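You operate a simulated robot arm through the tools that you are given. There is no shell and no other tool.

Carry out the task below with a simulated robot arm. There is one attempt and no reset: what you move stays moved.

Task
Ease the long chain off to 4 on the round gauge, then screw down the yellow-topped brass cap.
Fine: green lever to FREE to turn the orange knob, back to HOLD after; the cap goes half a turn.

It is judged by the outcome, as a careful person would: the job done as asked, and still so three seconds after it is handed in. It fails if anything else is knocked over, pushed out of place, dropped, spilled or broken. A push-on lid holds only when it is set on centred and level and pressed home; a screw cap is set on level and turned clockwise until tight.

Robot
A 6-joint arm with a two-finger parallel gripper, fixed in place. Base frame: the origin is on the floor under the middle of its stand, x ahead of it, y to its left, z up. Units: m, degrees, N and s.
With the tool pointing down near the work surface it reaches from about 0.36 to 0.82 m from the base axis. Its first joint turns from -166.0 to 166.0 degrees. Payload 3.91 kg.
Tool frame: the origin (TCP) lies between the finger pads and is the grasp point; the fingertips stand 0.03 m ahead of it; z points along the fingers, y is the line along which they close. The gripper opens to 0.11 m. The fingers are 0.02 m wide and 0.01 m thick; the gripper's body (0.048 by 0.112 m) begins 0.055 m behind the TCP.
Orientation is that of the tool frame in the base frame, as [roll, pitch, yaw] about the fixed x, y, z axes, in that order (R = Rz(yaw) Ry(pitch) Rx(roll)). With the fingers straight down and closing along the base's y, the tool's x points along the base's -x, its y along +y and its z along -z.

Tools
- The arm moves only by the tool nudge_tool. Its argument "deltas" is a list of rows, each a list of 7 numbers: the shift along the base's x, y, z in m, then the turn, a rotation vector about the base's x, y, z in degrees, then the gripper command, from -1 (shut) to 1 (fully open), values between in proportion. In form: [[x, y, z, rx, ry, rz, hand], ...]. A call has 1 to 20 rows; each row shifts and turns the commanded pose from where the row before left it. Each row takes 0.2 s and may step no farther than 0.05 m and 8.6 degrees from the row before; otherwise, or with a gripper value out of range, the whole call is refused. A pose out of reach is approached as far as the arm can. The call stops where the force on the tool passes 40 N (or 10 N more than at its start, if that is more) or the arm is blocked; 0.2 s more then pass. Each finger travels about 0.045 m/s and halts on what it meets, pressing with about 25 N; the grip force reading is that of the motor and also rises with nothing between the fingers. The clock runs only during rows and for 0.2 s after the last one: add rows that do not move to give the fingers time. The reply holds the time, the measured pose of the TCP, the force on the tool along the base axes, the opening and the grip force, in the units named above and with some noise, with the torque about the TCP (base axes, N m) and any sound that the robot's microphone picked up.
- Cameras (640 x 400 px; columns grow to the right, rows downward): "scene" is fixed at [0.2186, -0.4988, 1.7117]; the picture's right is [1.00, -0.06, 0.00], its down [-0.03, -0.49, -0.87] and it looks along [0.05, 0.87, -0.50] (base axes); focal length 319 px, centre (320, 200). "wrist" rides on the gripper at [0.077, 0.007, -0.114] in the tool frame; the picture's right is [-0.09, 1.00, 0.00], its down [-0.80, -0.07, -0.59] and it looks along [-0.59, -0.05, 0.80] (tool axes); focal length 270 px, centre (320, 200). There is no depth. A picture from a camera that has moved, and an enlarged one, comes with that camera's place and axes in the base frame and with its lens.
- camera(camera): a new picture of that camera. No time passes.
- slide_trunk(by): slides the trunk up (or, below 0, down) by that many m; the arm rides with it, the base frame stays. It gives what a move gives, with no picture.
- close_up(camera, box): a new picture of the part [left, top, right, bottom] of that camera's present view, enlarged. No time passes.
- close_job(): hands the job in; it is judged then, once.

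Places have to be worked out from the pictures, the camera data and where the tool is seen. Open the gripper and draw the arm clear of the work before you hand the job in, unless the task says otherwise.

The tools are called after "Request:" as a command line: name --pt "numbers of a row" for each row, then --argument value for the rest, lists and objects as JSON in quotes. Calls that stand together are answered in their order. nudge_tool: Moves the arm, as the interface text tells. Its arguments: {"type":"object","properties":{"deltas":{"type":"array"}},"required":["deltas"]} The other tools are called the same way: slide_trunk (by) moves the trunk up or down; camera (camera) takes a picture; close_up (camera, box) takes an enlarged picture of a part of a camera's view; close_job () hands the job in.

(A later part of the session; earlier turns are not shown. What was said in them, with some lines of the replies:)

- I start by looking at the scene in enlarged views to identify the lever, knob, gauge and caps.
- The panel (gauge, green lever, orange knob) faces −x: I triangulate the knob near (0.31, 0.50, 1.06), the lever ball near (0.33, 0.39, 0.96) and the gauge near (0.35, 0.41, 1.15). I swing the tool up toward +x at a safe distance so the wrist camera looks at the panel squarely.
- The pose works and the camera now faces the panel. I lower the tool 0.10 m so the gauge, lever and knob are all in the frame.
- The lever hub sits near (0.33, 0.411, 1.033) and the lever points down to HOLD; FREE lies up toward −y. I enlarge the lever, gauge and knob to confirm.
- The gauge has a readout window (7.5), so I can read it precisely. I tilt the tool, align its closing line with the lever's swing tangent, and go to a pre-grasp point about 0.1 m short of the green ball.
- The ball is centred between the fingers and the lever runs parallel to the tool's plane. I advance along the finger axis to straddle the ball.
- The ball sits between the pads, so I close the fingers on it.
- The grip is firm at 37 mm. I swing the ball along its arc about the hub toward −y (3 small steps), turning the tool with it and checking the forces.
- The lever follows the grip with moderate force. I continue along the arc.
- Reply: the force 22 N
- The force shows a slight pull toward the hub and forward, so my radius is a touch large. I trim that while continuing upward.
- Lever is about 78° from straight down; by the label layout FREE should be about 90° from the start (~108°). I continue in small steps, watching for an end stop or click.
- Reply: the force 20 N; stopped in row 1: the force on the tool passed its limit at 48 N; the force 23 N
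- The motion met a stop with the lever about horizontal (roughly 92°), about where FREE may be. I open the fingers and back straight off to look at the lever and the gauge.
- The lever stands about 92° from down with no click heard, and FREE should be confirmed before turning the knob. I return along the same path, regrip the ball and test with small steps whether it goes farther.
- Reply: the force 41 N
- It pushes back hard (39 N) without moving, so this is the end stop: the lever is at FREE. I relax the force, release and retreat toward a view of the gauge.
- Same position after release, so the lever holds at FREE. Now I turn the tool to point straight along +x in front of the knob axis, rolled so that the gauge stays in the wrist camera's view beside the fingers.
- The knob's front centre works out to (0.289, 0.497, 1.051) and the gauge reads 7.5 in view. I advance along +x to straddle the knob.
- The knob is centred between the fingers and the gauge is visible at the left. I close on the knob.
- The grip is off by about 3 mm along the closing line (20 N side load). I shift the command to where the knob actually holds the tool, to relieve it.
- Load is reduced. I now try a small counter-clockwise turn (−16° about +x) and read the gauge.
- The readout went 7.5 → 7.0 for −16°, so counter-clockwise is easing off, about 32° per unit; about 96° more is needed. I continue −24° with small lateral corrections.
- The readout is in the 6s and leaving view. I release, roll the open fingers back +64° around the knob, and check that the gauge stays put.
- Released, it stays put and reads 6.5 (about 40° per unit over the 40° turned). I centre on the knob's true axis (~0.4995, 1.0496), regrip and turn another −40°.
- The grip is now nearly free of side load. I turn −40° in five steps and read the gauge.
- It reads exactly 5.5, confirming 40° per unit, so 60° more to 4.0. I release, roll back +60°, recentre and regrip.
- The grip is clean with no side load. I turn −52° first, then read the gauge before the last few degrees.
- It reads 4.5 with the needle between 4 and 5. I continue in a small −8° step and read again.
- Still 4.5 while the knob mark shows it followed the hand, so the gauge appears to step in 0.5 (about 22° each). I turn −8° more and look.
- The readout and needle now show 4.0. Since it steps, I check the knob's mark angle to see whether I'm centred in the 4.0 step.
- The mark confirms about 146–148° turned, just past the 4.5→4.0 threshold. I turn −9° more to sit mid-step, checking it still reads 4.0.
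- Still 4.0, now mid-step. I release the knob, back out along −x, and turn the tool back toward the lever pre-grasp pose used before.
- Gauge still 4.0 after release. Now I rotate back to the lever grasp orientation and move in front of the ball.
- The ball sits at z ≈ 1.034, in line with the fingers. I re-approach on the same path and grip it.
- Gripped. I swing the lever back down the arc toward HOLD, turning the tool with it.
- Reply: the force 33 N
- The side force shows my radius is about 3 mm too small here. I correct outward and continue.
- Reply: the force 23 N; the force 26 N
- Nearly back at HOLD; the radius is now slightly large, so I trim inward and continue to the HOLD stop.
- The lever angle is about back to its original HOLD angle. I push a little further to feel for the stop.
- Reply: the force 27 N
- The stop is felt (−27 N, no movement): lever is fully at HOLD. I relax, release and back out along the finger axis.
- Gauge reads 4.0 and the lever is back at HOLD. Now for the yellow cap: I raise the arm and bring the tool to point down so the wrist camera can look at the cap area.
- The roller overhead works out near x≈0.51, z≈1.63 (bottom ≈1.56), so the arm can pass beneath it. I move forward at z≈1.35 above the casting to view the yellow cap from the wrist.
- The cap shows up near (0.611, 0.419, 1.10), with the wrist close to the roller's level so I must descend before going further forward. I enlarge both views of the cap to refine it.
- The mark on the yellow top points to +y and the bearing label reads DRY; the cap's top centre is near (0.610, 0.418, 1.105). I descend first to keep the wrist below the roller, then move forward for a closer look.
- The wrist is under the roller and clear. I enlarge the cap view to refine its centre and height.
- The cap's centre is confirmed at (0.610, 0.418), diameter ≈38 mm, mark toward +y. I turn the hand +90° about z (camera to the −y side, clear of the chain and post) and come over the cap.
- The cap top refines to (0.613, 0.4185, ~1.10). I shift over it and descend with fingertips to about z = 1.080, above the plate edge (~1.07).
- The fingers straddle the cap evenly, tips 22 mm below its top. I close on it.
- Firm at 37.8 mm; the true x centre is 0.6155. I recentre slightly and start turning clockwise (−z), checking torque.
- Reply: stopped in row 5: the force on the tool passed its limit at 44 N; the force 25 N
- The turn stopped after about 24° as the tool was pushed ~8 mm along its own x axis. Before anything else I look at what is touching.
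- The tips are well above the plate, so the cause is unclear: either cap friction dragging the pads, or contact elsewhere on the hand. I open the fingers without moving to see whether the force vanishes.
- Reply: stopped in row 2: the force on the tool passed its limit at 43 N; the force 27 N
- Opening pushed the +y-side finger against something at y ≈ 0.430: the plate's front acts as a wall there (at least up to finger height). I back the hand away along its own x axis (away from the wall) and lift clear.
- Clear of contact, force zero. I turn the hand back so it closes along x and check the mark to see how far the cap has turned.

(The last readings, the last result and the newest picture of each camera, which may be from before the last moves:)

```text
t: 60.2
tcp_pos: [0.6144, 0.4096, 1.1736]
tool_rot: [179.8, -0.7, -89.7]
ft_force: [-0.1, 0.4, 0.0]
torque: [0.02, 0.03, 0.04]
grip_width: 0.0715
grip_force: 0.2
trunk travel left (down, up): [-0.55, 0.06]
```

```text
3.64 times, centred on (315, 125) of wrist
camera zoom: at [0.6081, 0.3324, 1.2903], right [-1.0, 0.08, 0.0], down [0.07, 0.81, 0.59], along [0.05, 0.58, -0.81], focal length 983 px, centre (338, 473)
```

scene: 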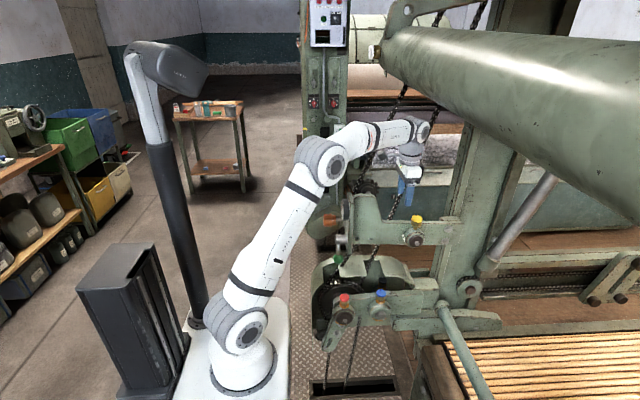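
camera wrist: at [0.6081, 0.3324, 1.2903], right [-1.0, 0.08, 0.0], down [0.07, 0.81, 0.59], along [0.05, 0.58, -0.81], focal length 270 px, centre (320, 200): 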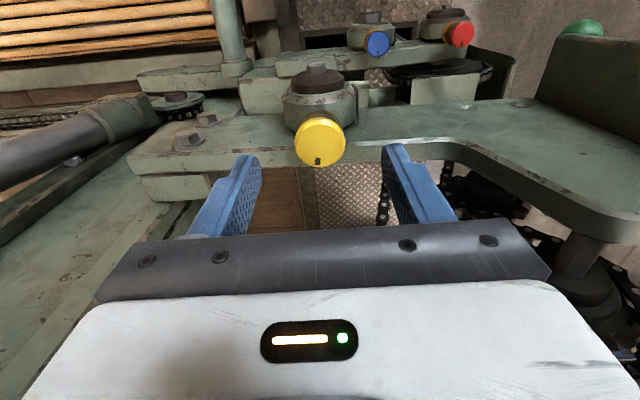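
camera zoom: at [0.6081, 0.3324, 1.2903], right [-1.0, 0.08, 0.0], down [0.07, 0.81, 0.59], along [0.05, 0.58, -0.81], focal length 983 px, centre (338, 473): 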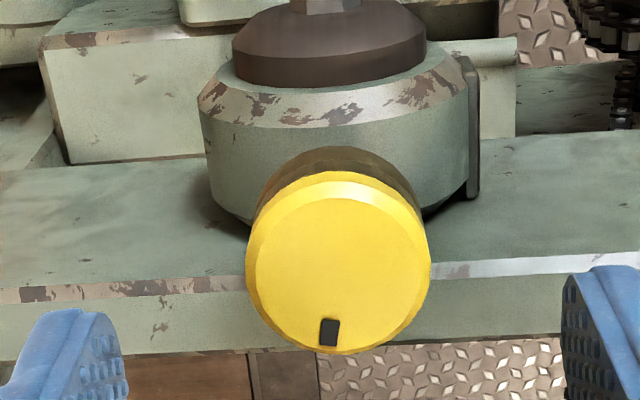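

The mark shows the cap has turned about 10° clockwise so far. I want to know how high that wall stands, so I move the open fingers over the plate line (y≈0.435) and descend gently as a probe.

Request:
nudge_tool --pt "0.001 0.0127 0 0 0 0 0.3" --pt "0 0.0127 0 0 0 0 0.3" --pt "0 0 -0.01 0 0 0 0.3" --pt "0 0 -0.01 0 0 0 0.3" --pt "0 0 -0.01 0 0 0 0.3"

```text
t: 61.1
tcp_pos: [0.615, 0.4339, 1.1722]
tool_rot: [-179.3, 0.1, -90.0]
ft_force: [-0.1, -5.9, 15.2]
torque: [-0.03, 0.73, 0.29]
grip_width: 0.0721
grip_force: 0.5
trunk travel left (down, up): [-0.55, 0.06]
stopped in row 4: the force on the tool passed its limit at 47 N (the readings are from after the stop); the commanded pose is now the measured one
```

The plate behaves as a solid wall up to z≈1.14 there, so fingers must stay in front of y≈0.43: only about ±13° of swing with the hand closing along x. I lift, come back forward with a narrow opening and the hand offset toward −y, and plan several short regrips.

Request:
nudge_tool --pt "0 0 0.012 0 0 0 -0.1" --pt "0 -0.0115 0 0 0.7 0 -0.1" --pt "0.0005 -0.0115 0 0 0 0 -0.1" --pt "0 0 -0.02 0 0 0 -0.1" --pt "0 0 -0.02 0 0 0 -0.1" --pt "0 0 -0.02 0 0 0 -0.1" --pt "0 0 -0.012 0 0 0 -0.1"

Request:
camera --camera "wrist"

Request:
close_up --camera "wrist" --box '[230, 110, 410, 240]'

```text
t: 62.7
tcp_pos: [0.6141, 0.415, 1.1086]
tool_rot: [179.8, -0.1, -89.9]
ft_force: [-0.4, 0.8, -0.1]
torque: [0.0, 0.03, -0.02]
grip_width: 0.0494
grip_force: 0.0
trunk travel left (down, up): [-0.55, 0.06]
```

```text
taken
camera wrist: at [0.6082, 0.3361, 1.2251], right [-1.0, 0.09, 0.0], down [0.07, 0.8, 0.59], along [0.05, 0.59, -0.81], focal length 270 px, centre (320, 200)
```

wrist: 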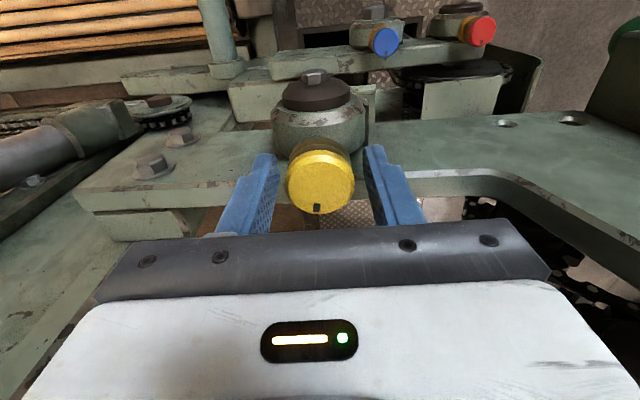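

```text
3.08 times, centred on (320, 175) of wrist
camera zoom: at [0.6082, 0.3361, 1.2251], right [-1.0, 0.09, 0.0], down [0.07, 0.8, 0.59], along [0.05, 0.59, -0.81], focal length 832 px, centre (320, 277)
```

zoom: 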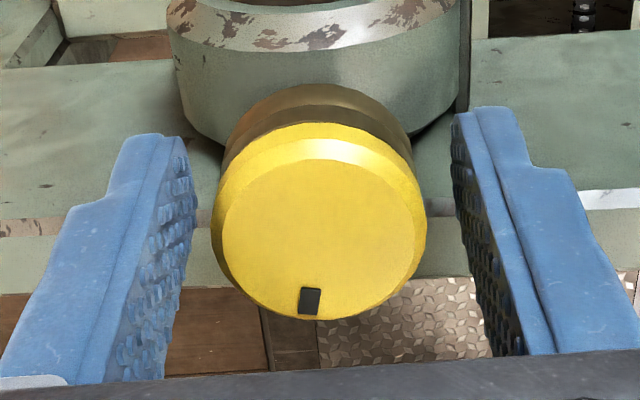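

The cap sits about 4–6 mm behind the pad centre as intended. I swing the narrow-open hand to +13°, close, and check the grip.

Request:
nudge_tool --pt "0.0015 -0.0015 0.001 0 0 6.5 -0.1" --pt "0.0015 -0.0015 0.001 0 0 6.5 -0.1" --pt "0 0 0 0 0 0 -1" --pt "0 0 0 0 0 0 -1" --pt "0 0 0 0 0 0 -1"

Request:
close_up --camera "wrist" --box '[230, 110, 410, 240]'

```text
t: 63.9
tcp_pos: [0.6183, 0.4108, 1.1129]
tool_rot: [179.7, -0.1, -76.7]
ft_force: [-10.7, -4.4, -5.6]
torque: [-0.07, -0.28, 0.07]
grip_width: 0.0378
grip_force: 44.9
trunk travel left (down, up): [-0.55, 0.06]
```

```text
3.08 times, centred on (320, 175) of wrist
camera zoom: at [0.6281, 0.3337, 1.227], right [-0.99, -0.14, 0.01], down [-0.11, 0.8, 0.59], along [-0.09, 0.59, -0.81], focal length 832 px, centre (320, 277)
```

zoom: 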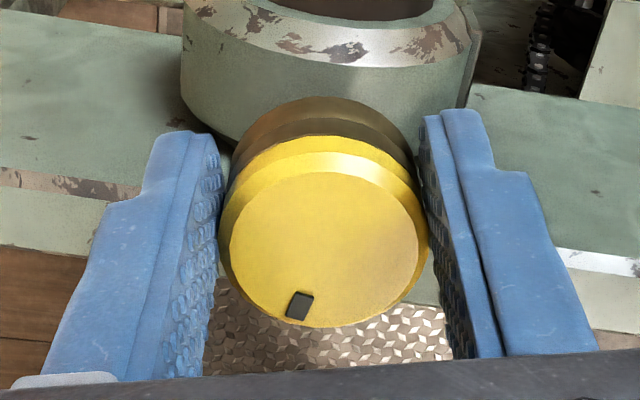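

Gripped at 37.8 mm with the mark clearly visible. I turn clockwise 26° in four steps about the cap axis.

Request:
nudge_tool --pt "-0.0014 0 0 0 0 -6.5 -1" --pt "-0.001 0 0 0 0 -6.5 -1" --pt "-0.0008 0 0 0 0 -6.5 -1" --pt "-0.0008 0 0 0 0 -6.5 -1"

Request:
close_up --camera "wrist" --box '[230, 110, 410, 240]'

```text
t: 64.9
tcp_pos: [0.6137, 0.411, 1.1116]
tool_rot: [179.9, -0.1, -102.9]
ft_force: [-7.9, -1.4, -4.6]
torque: [-0.69, -0.65, 0.07]
grip_width: 0.0374
grip_force: 44.9
trunk travel left (down, up): [-0.55, 0.06]
```

```text
3.08 times, centred on (320, 175) of wrist
camera zoom: at [0.5899, 0.3363, 1.2269], right [-0.95, 0.31, 0.0], down [0.25, 0.77, 0.59], along [0.18, 0.56, -0.81], focal length 832 px, centre (320, 277)
```

zoom: 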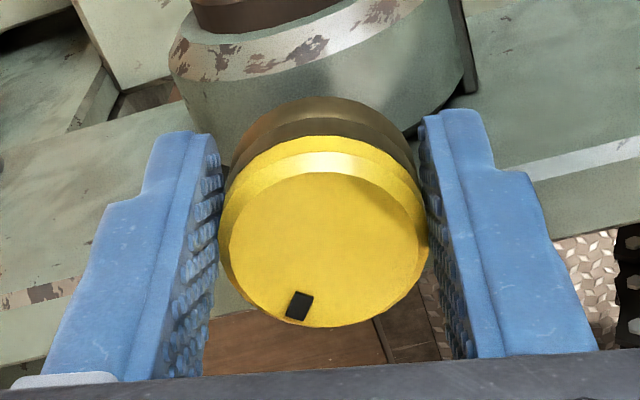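

The mark moved exactly with the hand: no slip, no wall contact, 26° gained (about 35° in total). I repeat the cycle: open slightly, swing back, regrip, turn.

Request:
nudge_tool --pt "0 0 0 0 0 0 -0.12" --pt "0 0 0 0 0 0 -0.12" --pt "0.001 0 0 0 0 6.5 -0.12" --pt "0.001 0 0 0 0 6.5 -0.12" --pt "0.001 0 0 0 0 6.5 -0.12" --pt "0.001 0 0 0 0 6.7 -0.12" --pt "0 0 0 0 0 0 -1" --pt "0 0 0 0 0 0 -1" --pt "0 0 0 0 0 0 -1"

Request:
close_up --camera "wrist" --box '[230, 110, 410, 240]'

```text
t: 66.9
tcp_pos: [0.6176, 0.411, 1.1105]
tool_rot: [179.6, -0.2, -76.6]
ft_force: [-18.7, -6.5, -9.6]
torque: [-0.18, 0.0, 0.2]
grip_width: 0.0374
grip_force: 45.3
trunk travel left (down, up): [-0.55, 0.06]
```

```text
3.08 times, centred on (320, 175) of wrist
camera zoom: at [0.6288, 0.3329, 1.2268], right [-0.99, -0.14, 0.01], down [-0.11, 0.8, 0.59], along [-0.09, 0.58, -0.81], focal length 832 px, centre (320, 277)
```

zoom: 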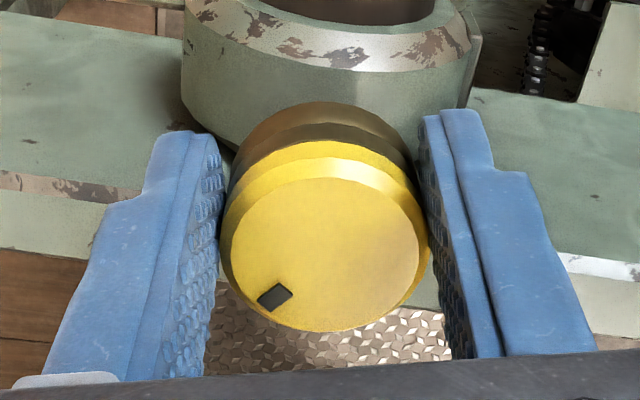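

Request:
nudge_tool --pt "-0.0026 -0.0004 0 0 0 -6.5 -1" --pt "-0.001 0 0 0 0 -6.5 -1" --pt "-0.0008 0 0 0 0 -6.6 -1" --pt "-0.0008 0 0 0 0 -6.6 -1"

Request:
close_up --camera "wrist" --box '[230, 110, 410, 240]'

```text
t: 67.9
tcp_pos: [0.6129, 0.409, 1.1105]
tool_rot: [179.8, -0.1, -103.0]
ft_force: [-9.9, -3.7, -14.1]
torque: [-0.99, -0.12, 0.1]
grip_width: 0.0373
grip_force: 44.8
trunk travel left (down, up): [-0.55, 0.06]
```

```text
3.08 times, centred on (320, 175) of wrist
camera zoom: at [0.5898, 0.3355, 1.2268], right [-0.95, 0.31, 0.0], down [0.25, 0.77, 0.59], along [0.18, 0.56, -0.81], focal length 832 px, centre (320, 277)
```

zoom: 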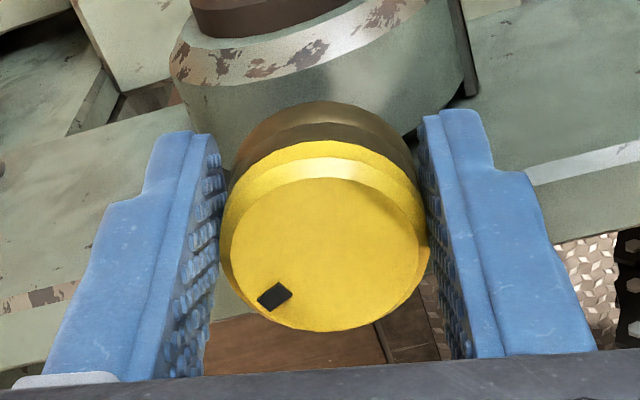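

Another 26° without slip (about 61° total); the cap is drawing the tool down slightly, so I follow with z −1 mm and nudge y +1.5 mm to keep the pads well on the cap. Next cycle.

Request:
nudge_tool --pt "0 0 0 0 0 0 -0.12" --pt "0 0 0 0 0 0 -0.12" --pt "0.0009 0.0008 -0.0005 0 0 6.5 -0.12" --pt "0.0009 0.0007 -0.0005 0 0 6.5 -0.12" --pt "0.0009 0 0 0 0 6.6 -0.12" --pt "0.0009 0 0 0 0 6.8 -0.12" --pt "0 0 0 0 0 0 -1" --pt "0 0 0 0 0 0 -1" --pt "0 0 0 0 0 0 -1"

Request:
close_up --camera "wrist" --box '[230, 110, 410, 240]'

```text
t: 69.9
tcp_pos: [0.6161, 0.4121, 1.1113]
tool_rot: [179.7, -0.2, -76.5]
ft_force: [-5.4, -1.0, -2.0]
torque: [0.08, -0.39, 0.05]
grip_width: 0.0371
grip_force: 45.3
trunk travel left (down, up): [-0.55, 0.06]
```

```text
3.08 times, centred on (320, 175) of wrist
camera zoom: at [0.6285, 0.334, 1.226], right [-0.99, -0.15, 0.0], down [-0.12, 0.8, 0.59], along [-0.09, 0.59, -0.81], focal length 832 px, centre (320, 277)
```

zoom: 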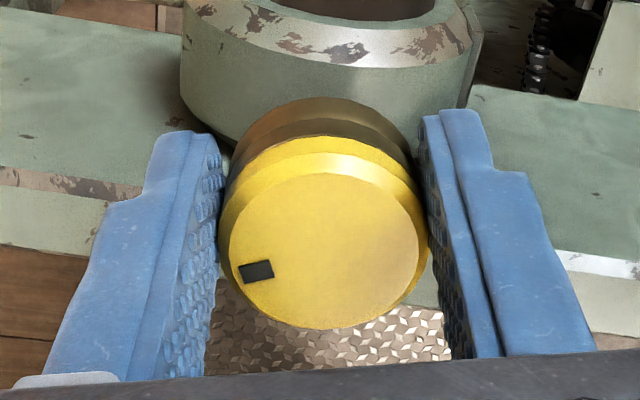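

Request:
nudge_tool --pt "-0.0012 -0.0002 0 0 0 -6.6 -1" --pt "-0.0009 0 0 0 0 -6.6 -1" --pt "-0.0008 0 0 0 0 -6.6 -1" --pt "-0.0008 0 0 0 0 -6.6 -1"

Request:
close_up --camera "wrist" --box '[230, 110, 410, 240]'

```text
t: 70.9
tcp_pos: [0.6137, 0.4116, 1.1116]
tool_rot: [179.9, -0.1, -103.0]
ft_force: [0.0, -3.9, -4.1]
torque: [-0.38, -0.51, 0.02]
grip_width: 0.0372
grip_force: 45.6
trunk travel left (down, up): [-0.55, 0.06]
```

```text
3.08 times, centred on (320, 175) of wrist
camera zoom: at [0.59, 0.3366, 1.226], right [-0.95, 0.31, 0.0], down [0.25, 0.77, 0.59], along [0.18, 0.56, -0.81], focal length 832 px, centre (320, 277)
```

zoom: 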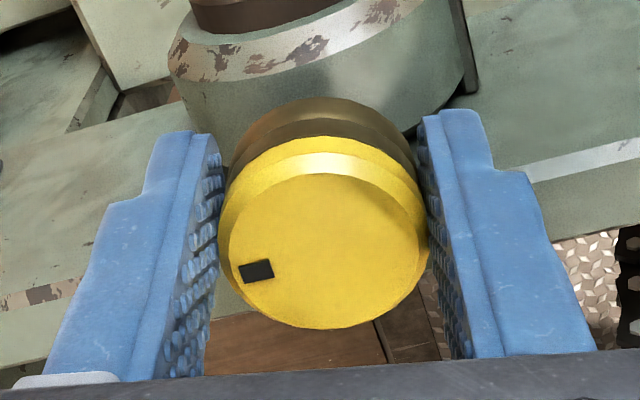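

Smooth again (about 89° total). I run the next full cycle in one call.

Request:
nudge_tool --pt "0 0 0 0 0 0 -0.12" --pt "0 0 0 0 0 0 -0.12" --pt "0.0008 0 -0.0003 0 0 6.6 -0.12" --pt "0.0008 0 -0.0003 0 0 6.6 -0.12" --pt "0.0008 0 0 0 0 6.6 -0.12" --pt "0.0008 0 0 0 0 6.7 -0.12" --pt "0 0 0 0 0 0 -1" --pt "0 0 0 0 0 0 -1" --pt "0 0 0 0 0 0 -1" --pt "-0.0008 0 0 0 0 -6.6 -1" --pt "-0.0008 0 0 0 0 -6.6 -1" --pt "-0.0008 0 0 0 0 -6.6 -1" --pt "-0.0008 0 0 0 0 -6.6 -1"

Request:
close_up --camera "wrist" --box '[230, 110, 410, 240]'

```text
t: 73.7
tcp_pos: [0.6148, 0.4107, 1.1091]
tool_rot: [179.7, -0.2, -102.8]
ft_force: [-7.0, -2.1, -12.3]
torque: [0.89, -0.93, 0.04]
grip_width: 0.0376
grip_force: 44.4
trunk travel left (down, up): [-0.55, 0.06]
```

```text
3.08 times, centred on (320, 175) of wrist
camera zoom: at [0.5903, 0.3368, 1.2248], right [-0.95, 0.31, 0.0], down [0.25, 0.77, 0.59], along [0.18, 0.56, -0.81], focal length 832 px, centre (320, 277)
```

zoom: 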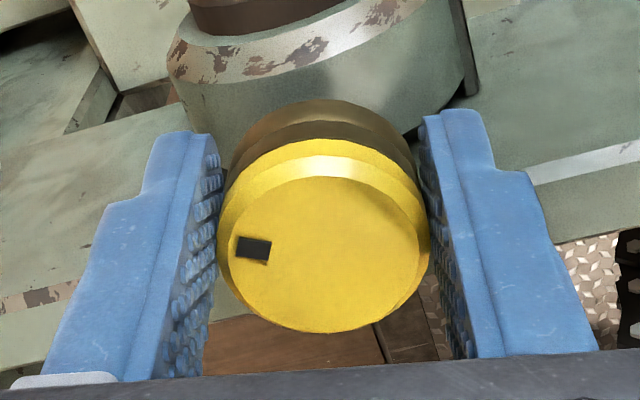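

The mark now unprojects to about 112° from +y (started near 2°), so roughly 110° is done. I run another cycle with a small z follow-down.

Request:
nudge_tool --pt "0 0 0 0 0 0 -0.12" --pt "0 0 0 0 0 0 -0.12" --pt "0.0006 0.0002 0.0003 0 0 6.6 -0.12" --pt "0.0006 0.0002 0.0003 0 0 6.6 -0.12" --pt "0.0006 0 0 0 0 6.6 -0.12" --pt "0.0006 0 0 0 0 6.6 -0.12" --pt "0 0 0 0 0 0 -1" --pt "0 0 0 0 0 0 -1" --pt "0 0 0 0 0 0 -1" --pt "-0.0008 0 0 0 0 -6.6 -1" --pt "-0.0008 0 0 0 0 -6.6 -1" --pt "-0.0008 0 0 0 0 -6.6 -1" --pt "-0.0008 0 0 0 0 -6.6 -1"

Request:
close_up --camera "wrist" --box '[230, 110, 410, 240]'

```text
t: 76.5
tcp_pos: [0.6147, 0.4109, 1.1096]
tool_rot: [179.7, 0.0, -102.9]
ft_force: [8.3, 2.7, -4.3]
torque: [0.63, -1.67, -0.04]
grip_width: 0.0374
grip_force: 45.3
trunk travel left (down, up): [-0.55, 0.06]
```

```text
3.08 times, centred on (320, 175) of wrist
camera zoom: at [0.5904, 0.3376, 1.2254], right [-0.95, 0.31, 0.0], down [0.25, 0.77, 0.59], along [0.18, 0.56, -0.81], focal length 832 px, centre (320, 277)
```

zoom: 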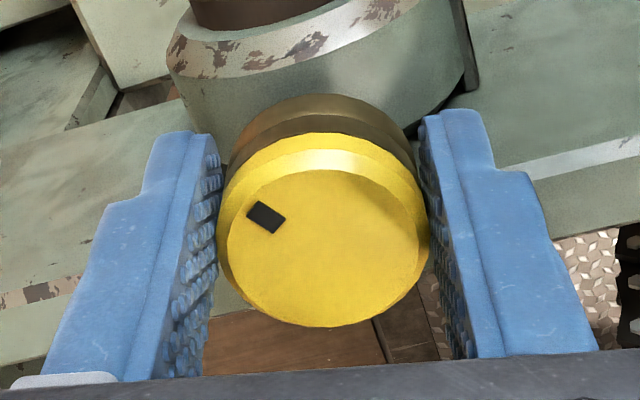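

The mark is at about 141° from +y, so ~41° remain. I run another 26° cycle.

Request:
nudge_tool --pt "0 0 0 0 0 0 -0.12" --pt "0 0 0 0 0 0 -0.12" --pt "0.001 0.0002 0.0 0 0 6.6 -0.12" --pt "0.001 0.0002 0.0 0 0 6.6 -0.12" --pt "0.0009 0 0 0 0 6.6 -0.12" --pt "0.0009 0 0 0 0 6.6 -0.12" --pt "0 0 0 0 0 0 -1" --pt "0 0 0 0 0 0 -1" --pt "0 0 0 0 0 0 -1" --pt "-0.0008 0 0 0 0 -6.6 -1" --pt "-0.0008 0 0 0 0 -6.6 -1" --pt "-0.0008 0 0 0 0 -6.6 -1" --pt "-0.0008 0 0 0 0 -6.6 -1"

Request:
close_up --camera "wrist" --box '[230, 110, 410, 240]'

```text
t: 79.3
tcp_pos: [0.6139, 0.4135, 1.1101]
tool_rot: [179.7, -0.2, -102.8]
ft_force: [0.6, 2.4, -4.0]
torque: [0.07, -1.14, -0.02]
grip_width: 0.0376
grip_force: 45.1
trunk travel left (down, up): [-0.55, 0.06]
```

```text
3.08 times, centred on (320, 175) of wrist
camera zoom: at [0.5905, 0.3377, 1.2254], right [-0.95, 0.31, 0.0], down [0.25, 0.77, 0.59], along [0.18, 0.56, -0.81], focal length 832 px, centre (320, 277)
```

zoom: 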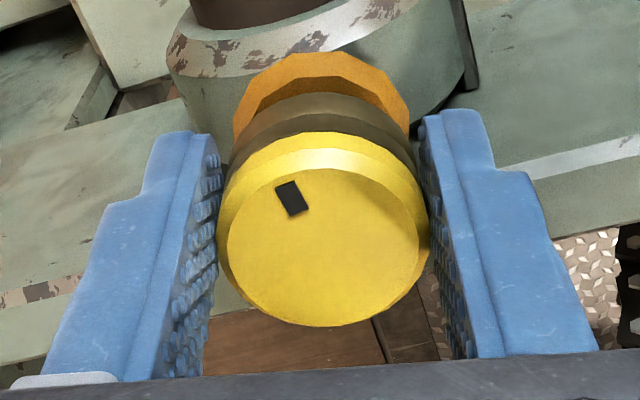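

A bead of orange grease has just appeared under the cap, as on the other cups, and the mark is at ~171° (≈169° turned). I do a last short regrip for the remaining ~10° to make the half turn.

Request:
nudge_tool --pt "0 0 0 0 0 0 -0.12" --pt "0 0 0 0 0 0 -0.12" --pt "0.0008 0 0 0 0 6.5 -0.12" --pt "0.0008 0 0 0 0 6.5 -0.12" --pt "0 0 0 0 0 0 -1" --pt "0 0 0 0 0 0 -1" --pt "0 0 0 0 0 0 -1" --pt "-0.0006 0 0 0 0 -5 -1" --pt "-0.0006 0 0 0 0 -5 -1"

Request:
close_up --camera "wrist" --box '[230, 110, 410, 240]'

```text
t: 81.3
tcp_pos: [0.6137, 0.412, 1.11]
tool_rot: [179.7, -0.1, -99.8]
ft_force: [-0.9, 3.4, 2.0]
torque: [-0.77, -0.17, 0.02]
grip_width: 0.0375
grip_force: 45.3
trunk travel left (down, up): [-0.55, 0.06]
```

```text
3.08 times, centred on (320, 175) of wrist
camera zoom: at [0.5946, 0.3361, 1.2257], right [-0.97, 0.26, 0.0], down [0.21, 0.78, 0.59], along [0.15, 0.57, -0.81], focal length 832 px, centre (320, 277)
```

zoom: 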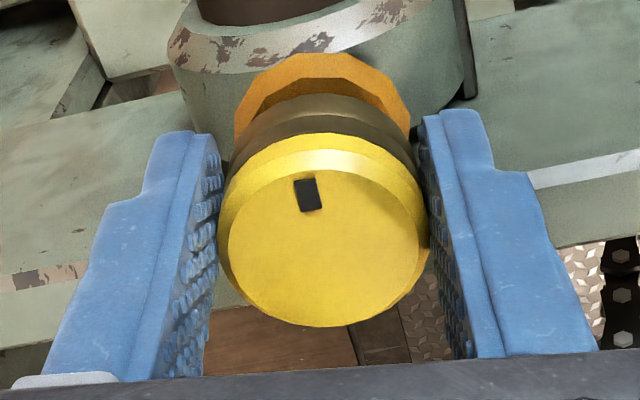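

The mark now unprojects to ~182° from +y, i.e. 180° from its start: half a turn done. I open slightly and lift straight off.

Request:
nudge_tool --pt "0 0 0 0 0 0 -0.12" --pt "0 0 0 0 0 0 -0.12" --pt "0 0 0.015 0 0 0 -0.12" --pt "0 0 0.025 0 0 0 -0.12" --pt "0 0 0.03 0 0 0 -0.12" --pt "0 0 0.03 0 0 0 -0.12"

Request:
camera --camera "wrist"

Request:
close_up --camera "scene" --box '[380, 180, 450, 260]'

```text
t: 82.7
tcp_pos: [0.6136, 0.4096, 1.2117]
tool_rot: [179.7, -0.1, -99.8]
ft_force: [0.3, -0.7, 0.1]
torque: [0.0, 0.0, 0.02]
grip_width: 0.0483
grip_force: 0.1
trunk travel left (down, up): [-0.55, 0.06]
```

```text
taken
camera wrist: at [0.5936, 0.3344, 1.3267], right [-0.97, 0.26, 0.0], down [0.21, 0.78, 0.59], along [0.15, 0.57, -0.81], focal length 270 px, centre (320, 200)
```

wrist: 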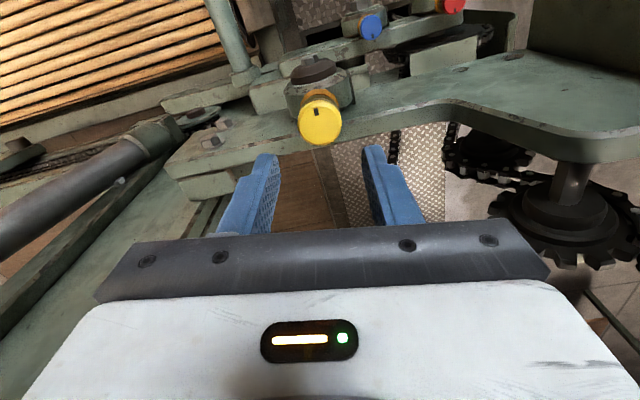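

```text
5.00 times, centred on (415, 220) of scene
camera zoom: at [0.2186, -0.4988, 1.7117], right [1.0, -0.06, 0.0], down [-0.03, -0.49, -0.87], along [0.05, 0.87, -0.5], focal length 1596 px, centre (-155, 100)
```

zoom: 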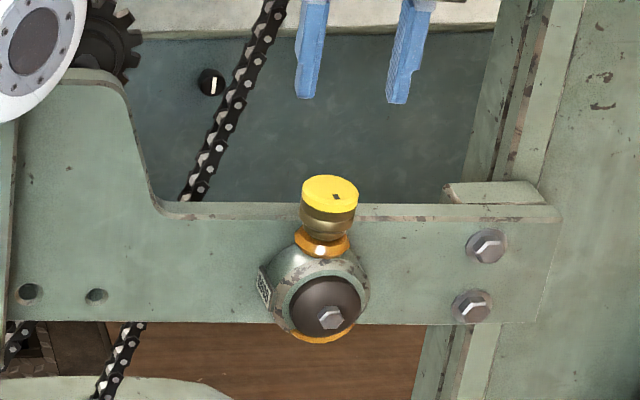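

Grease shows at the neck and the bearing's lower edge, like the other lubricated points. I check the mark once more from above before retreating.

Request:
close_up --camera "wrist" --box '[275, 70, 365, 160]'

Request:
close_up --camera "scene" --box '[400, 205, 436, 245]'

```text
4.44 times, centred on (320, 115) of wrist
camera zoom: at [0.5936, 0.3344, 1.3267], right [-0.97, 0.26, 0.0], down [0.21, 0.78, 0.59], along [0.15, 0.57, -0.81], focal length 1201 px, centre (320, 578)
```

zoom: 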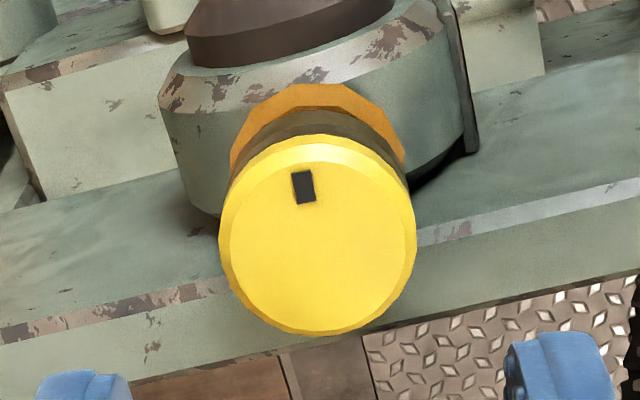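

```text
10.00 times, centred on (418, 225) of scene
camera zoom: at [0.2186, -0.4988, 1.7117], right [1.0, -0.06, 0.0], down [-0.03, -0.49, -0.87], along [0.05, 0.87, -0.5], focal length 3193 px, centre (-660, -50)
```

zoom: 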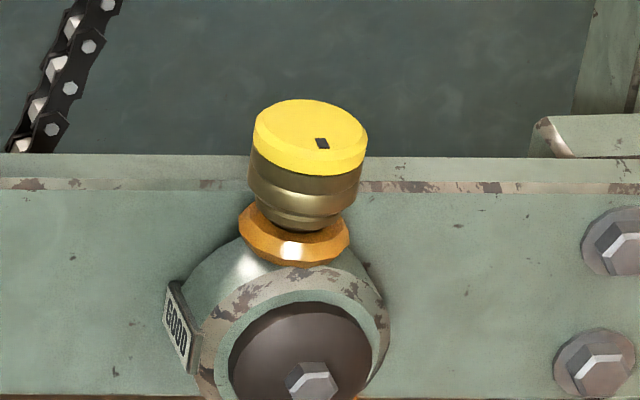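

The bearing label has flipped from DRY to GOOD. I retreat: back toward the base while staying below the roller, then up and clear.

Request:
nudge_tool --pt "-0.032 -0.02 0.012 0 0 0 -0.12" --pt "-0.032 -0.02 0.012 0 0 0 0.3" --pt "-0.033 -0.005 0.01 0 0 -8 0.3" --pt "-0.033 -0.005 0.01 0 0 -8 0.3" --pt "-0.033 -0.005 0.01 0 0 -8 0.3" --pt "-0.033 -0.005 0.01 0 0 -8 0.3" --pt "-0.04 -0.003 0.02 0 0 -8 0.3" --pt "-0.04 -0.003 0.02 0 0 -8 0.3" --pt "-0.04 -0.003 0.02 0 0 -8 0.3" --pt "-0.04 -0.003 0.02 0 0 -8 0.3" --pt "-0.03 0 0.03 0 0 -8 0.3" --pt "-0.02 0 0.03 0 0 -8 0.3"

Request:
camera --camera "wrist"

Request:
camera --camera "scene"

```text
t: 85.3
tcp_pos: [0.2031, 0.34, 1.4145]
tool_rot: [179.8, -0.1, -180.0]
ft_force: [0.5, -0.3, -0.6]
torque: [0.01, -0.01, -0.01]
grip_width: 0.0716
grip_force: 0.0
trunk travel left (down, up): [-0.55, 0.06]
```

```text
taken
camera wrist: at [0.1268, 0.3457, 1.5297], right [0.09, 1.0, 0.0], down [0.8, -0.07, 0.59], along [0.59, -0.05, -0.81], focal length 270 px, centre (320, 200)
```

wrist: 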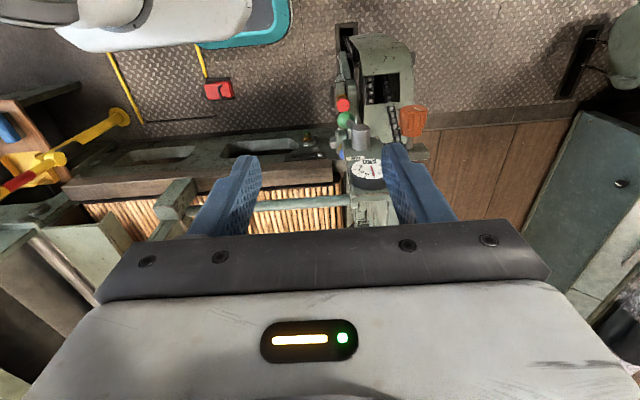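

```text
taken
```

scene: 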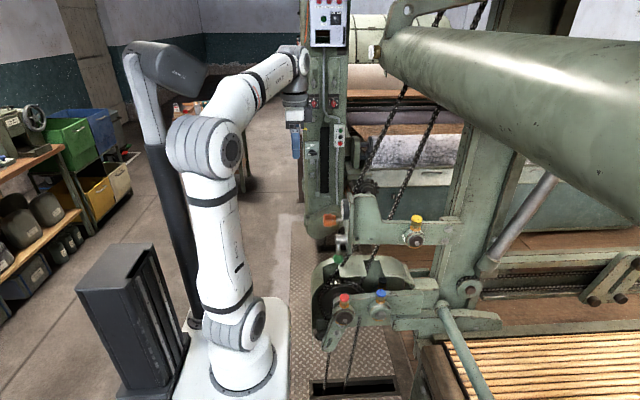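

The arm is clear. I do a last check of the gauge, lever and cap in enlarged views.

Request:
close_up --camera "wrist" --box '[325, 90, 435, 200]'

Request:
close_up --camera "scene" --box '[300, 180, 460, 290]'

```text
3.64 times, centred on (380, 145) of wrist
camera zoom: at [0.1268, 0.3457, 1.5297], right [0.09, 1.0, 0.0], down [0.8, -0.07, 0.59], along [0.59, -0.05, -0.81], focal length 983 px, centre (102, 400)
```

zoom: 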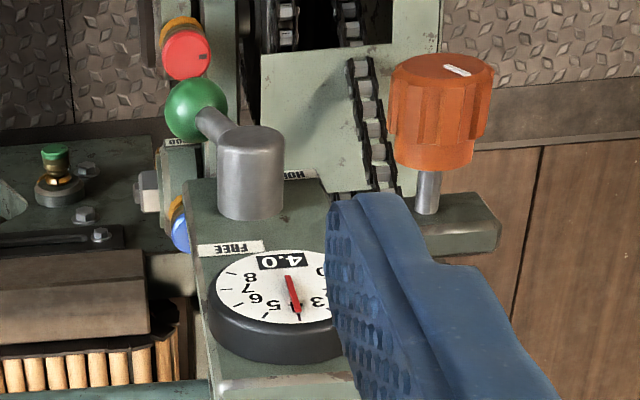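

```text
3.64 times, centred on (380, 235) of scene
camera zoom: at [0.2186, -0.4988, 1.7117], right [1.0, -0.06, 0.0], down [-0.03, -0.49, -0.87], along [0.05, 0.87, -0.5], focal length 1161 px, centre (102, 73)
```

zoom: 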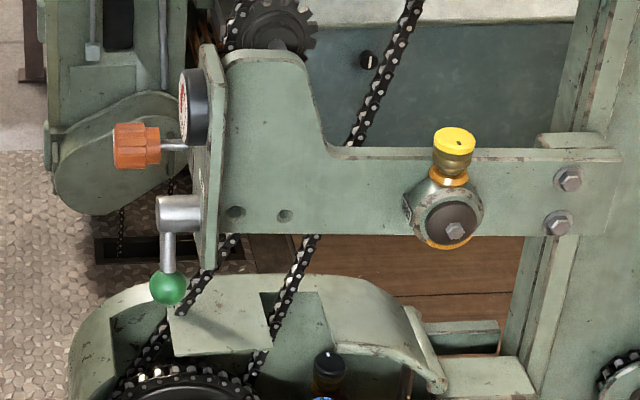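

The gauge holds 4.0, the green lever is back at HOLD, the cap is turned half a turn with its bearing label at GOOD, and the arm is open and clear. I hand the job in.

Request:
close_job

```text
The job is handed in.
```

The long chain is eased off to 4.0 on the round gauge, and the yellow-topped brass cap is screwed down half a turn. The job is handed in.

- **Chain:** I moved the green lever to FREE and turned the orange knob counter-clockwise until the gauge read 4.0. I then returned the lever to HOLD. The gauge still read 4.0 just before hand-in. It moves in steps of 0.5, so I left the knob near the middle of the 4.0 step.
- **Cap:** I turned it clockwise about 180°, judged by the mark on its top. Orange grease now shows at the neck and at the bearing's lower edge, and the bearing label reads GOOD; it read DRY before.
- **Contact with the casting:** On the first attempt at the cap, a finger pressed against the casting plate behind it and the arm stopped at its 40 N limit. It stopped again when the fingers opened there, and once more when I probed the plate from above. I found no sign that anything moved or was damaged. I finished the turn in short regrips of about 26° to stay clear of the plate.

The arm is withdrawn with the gripper open.
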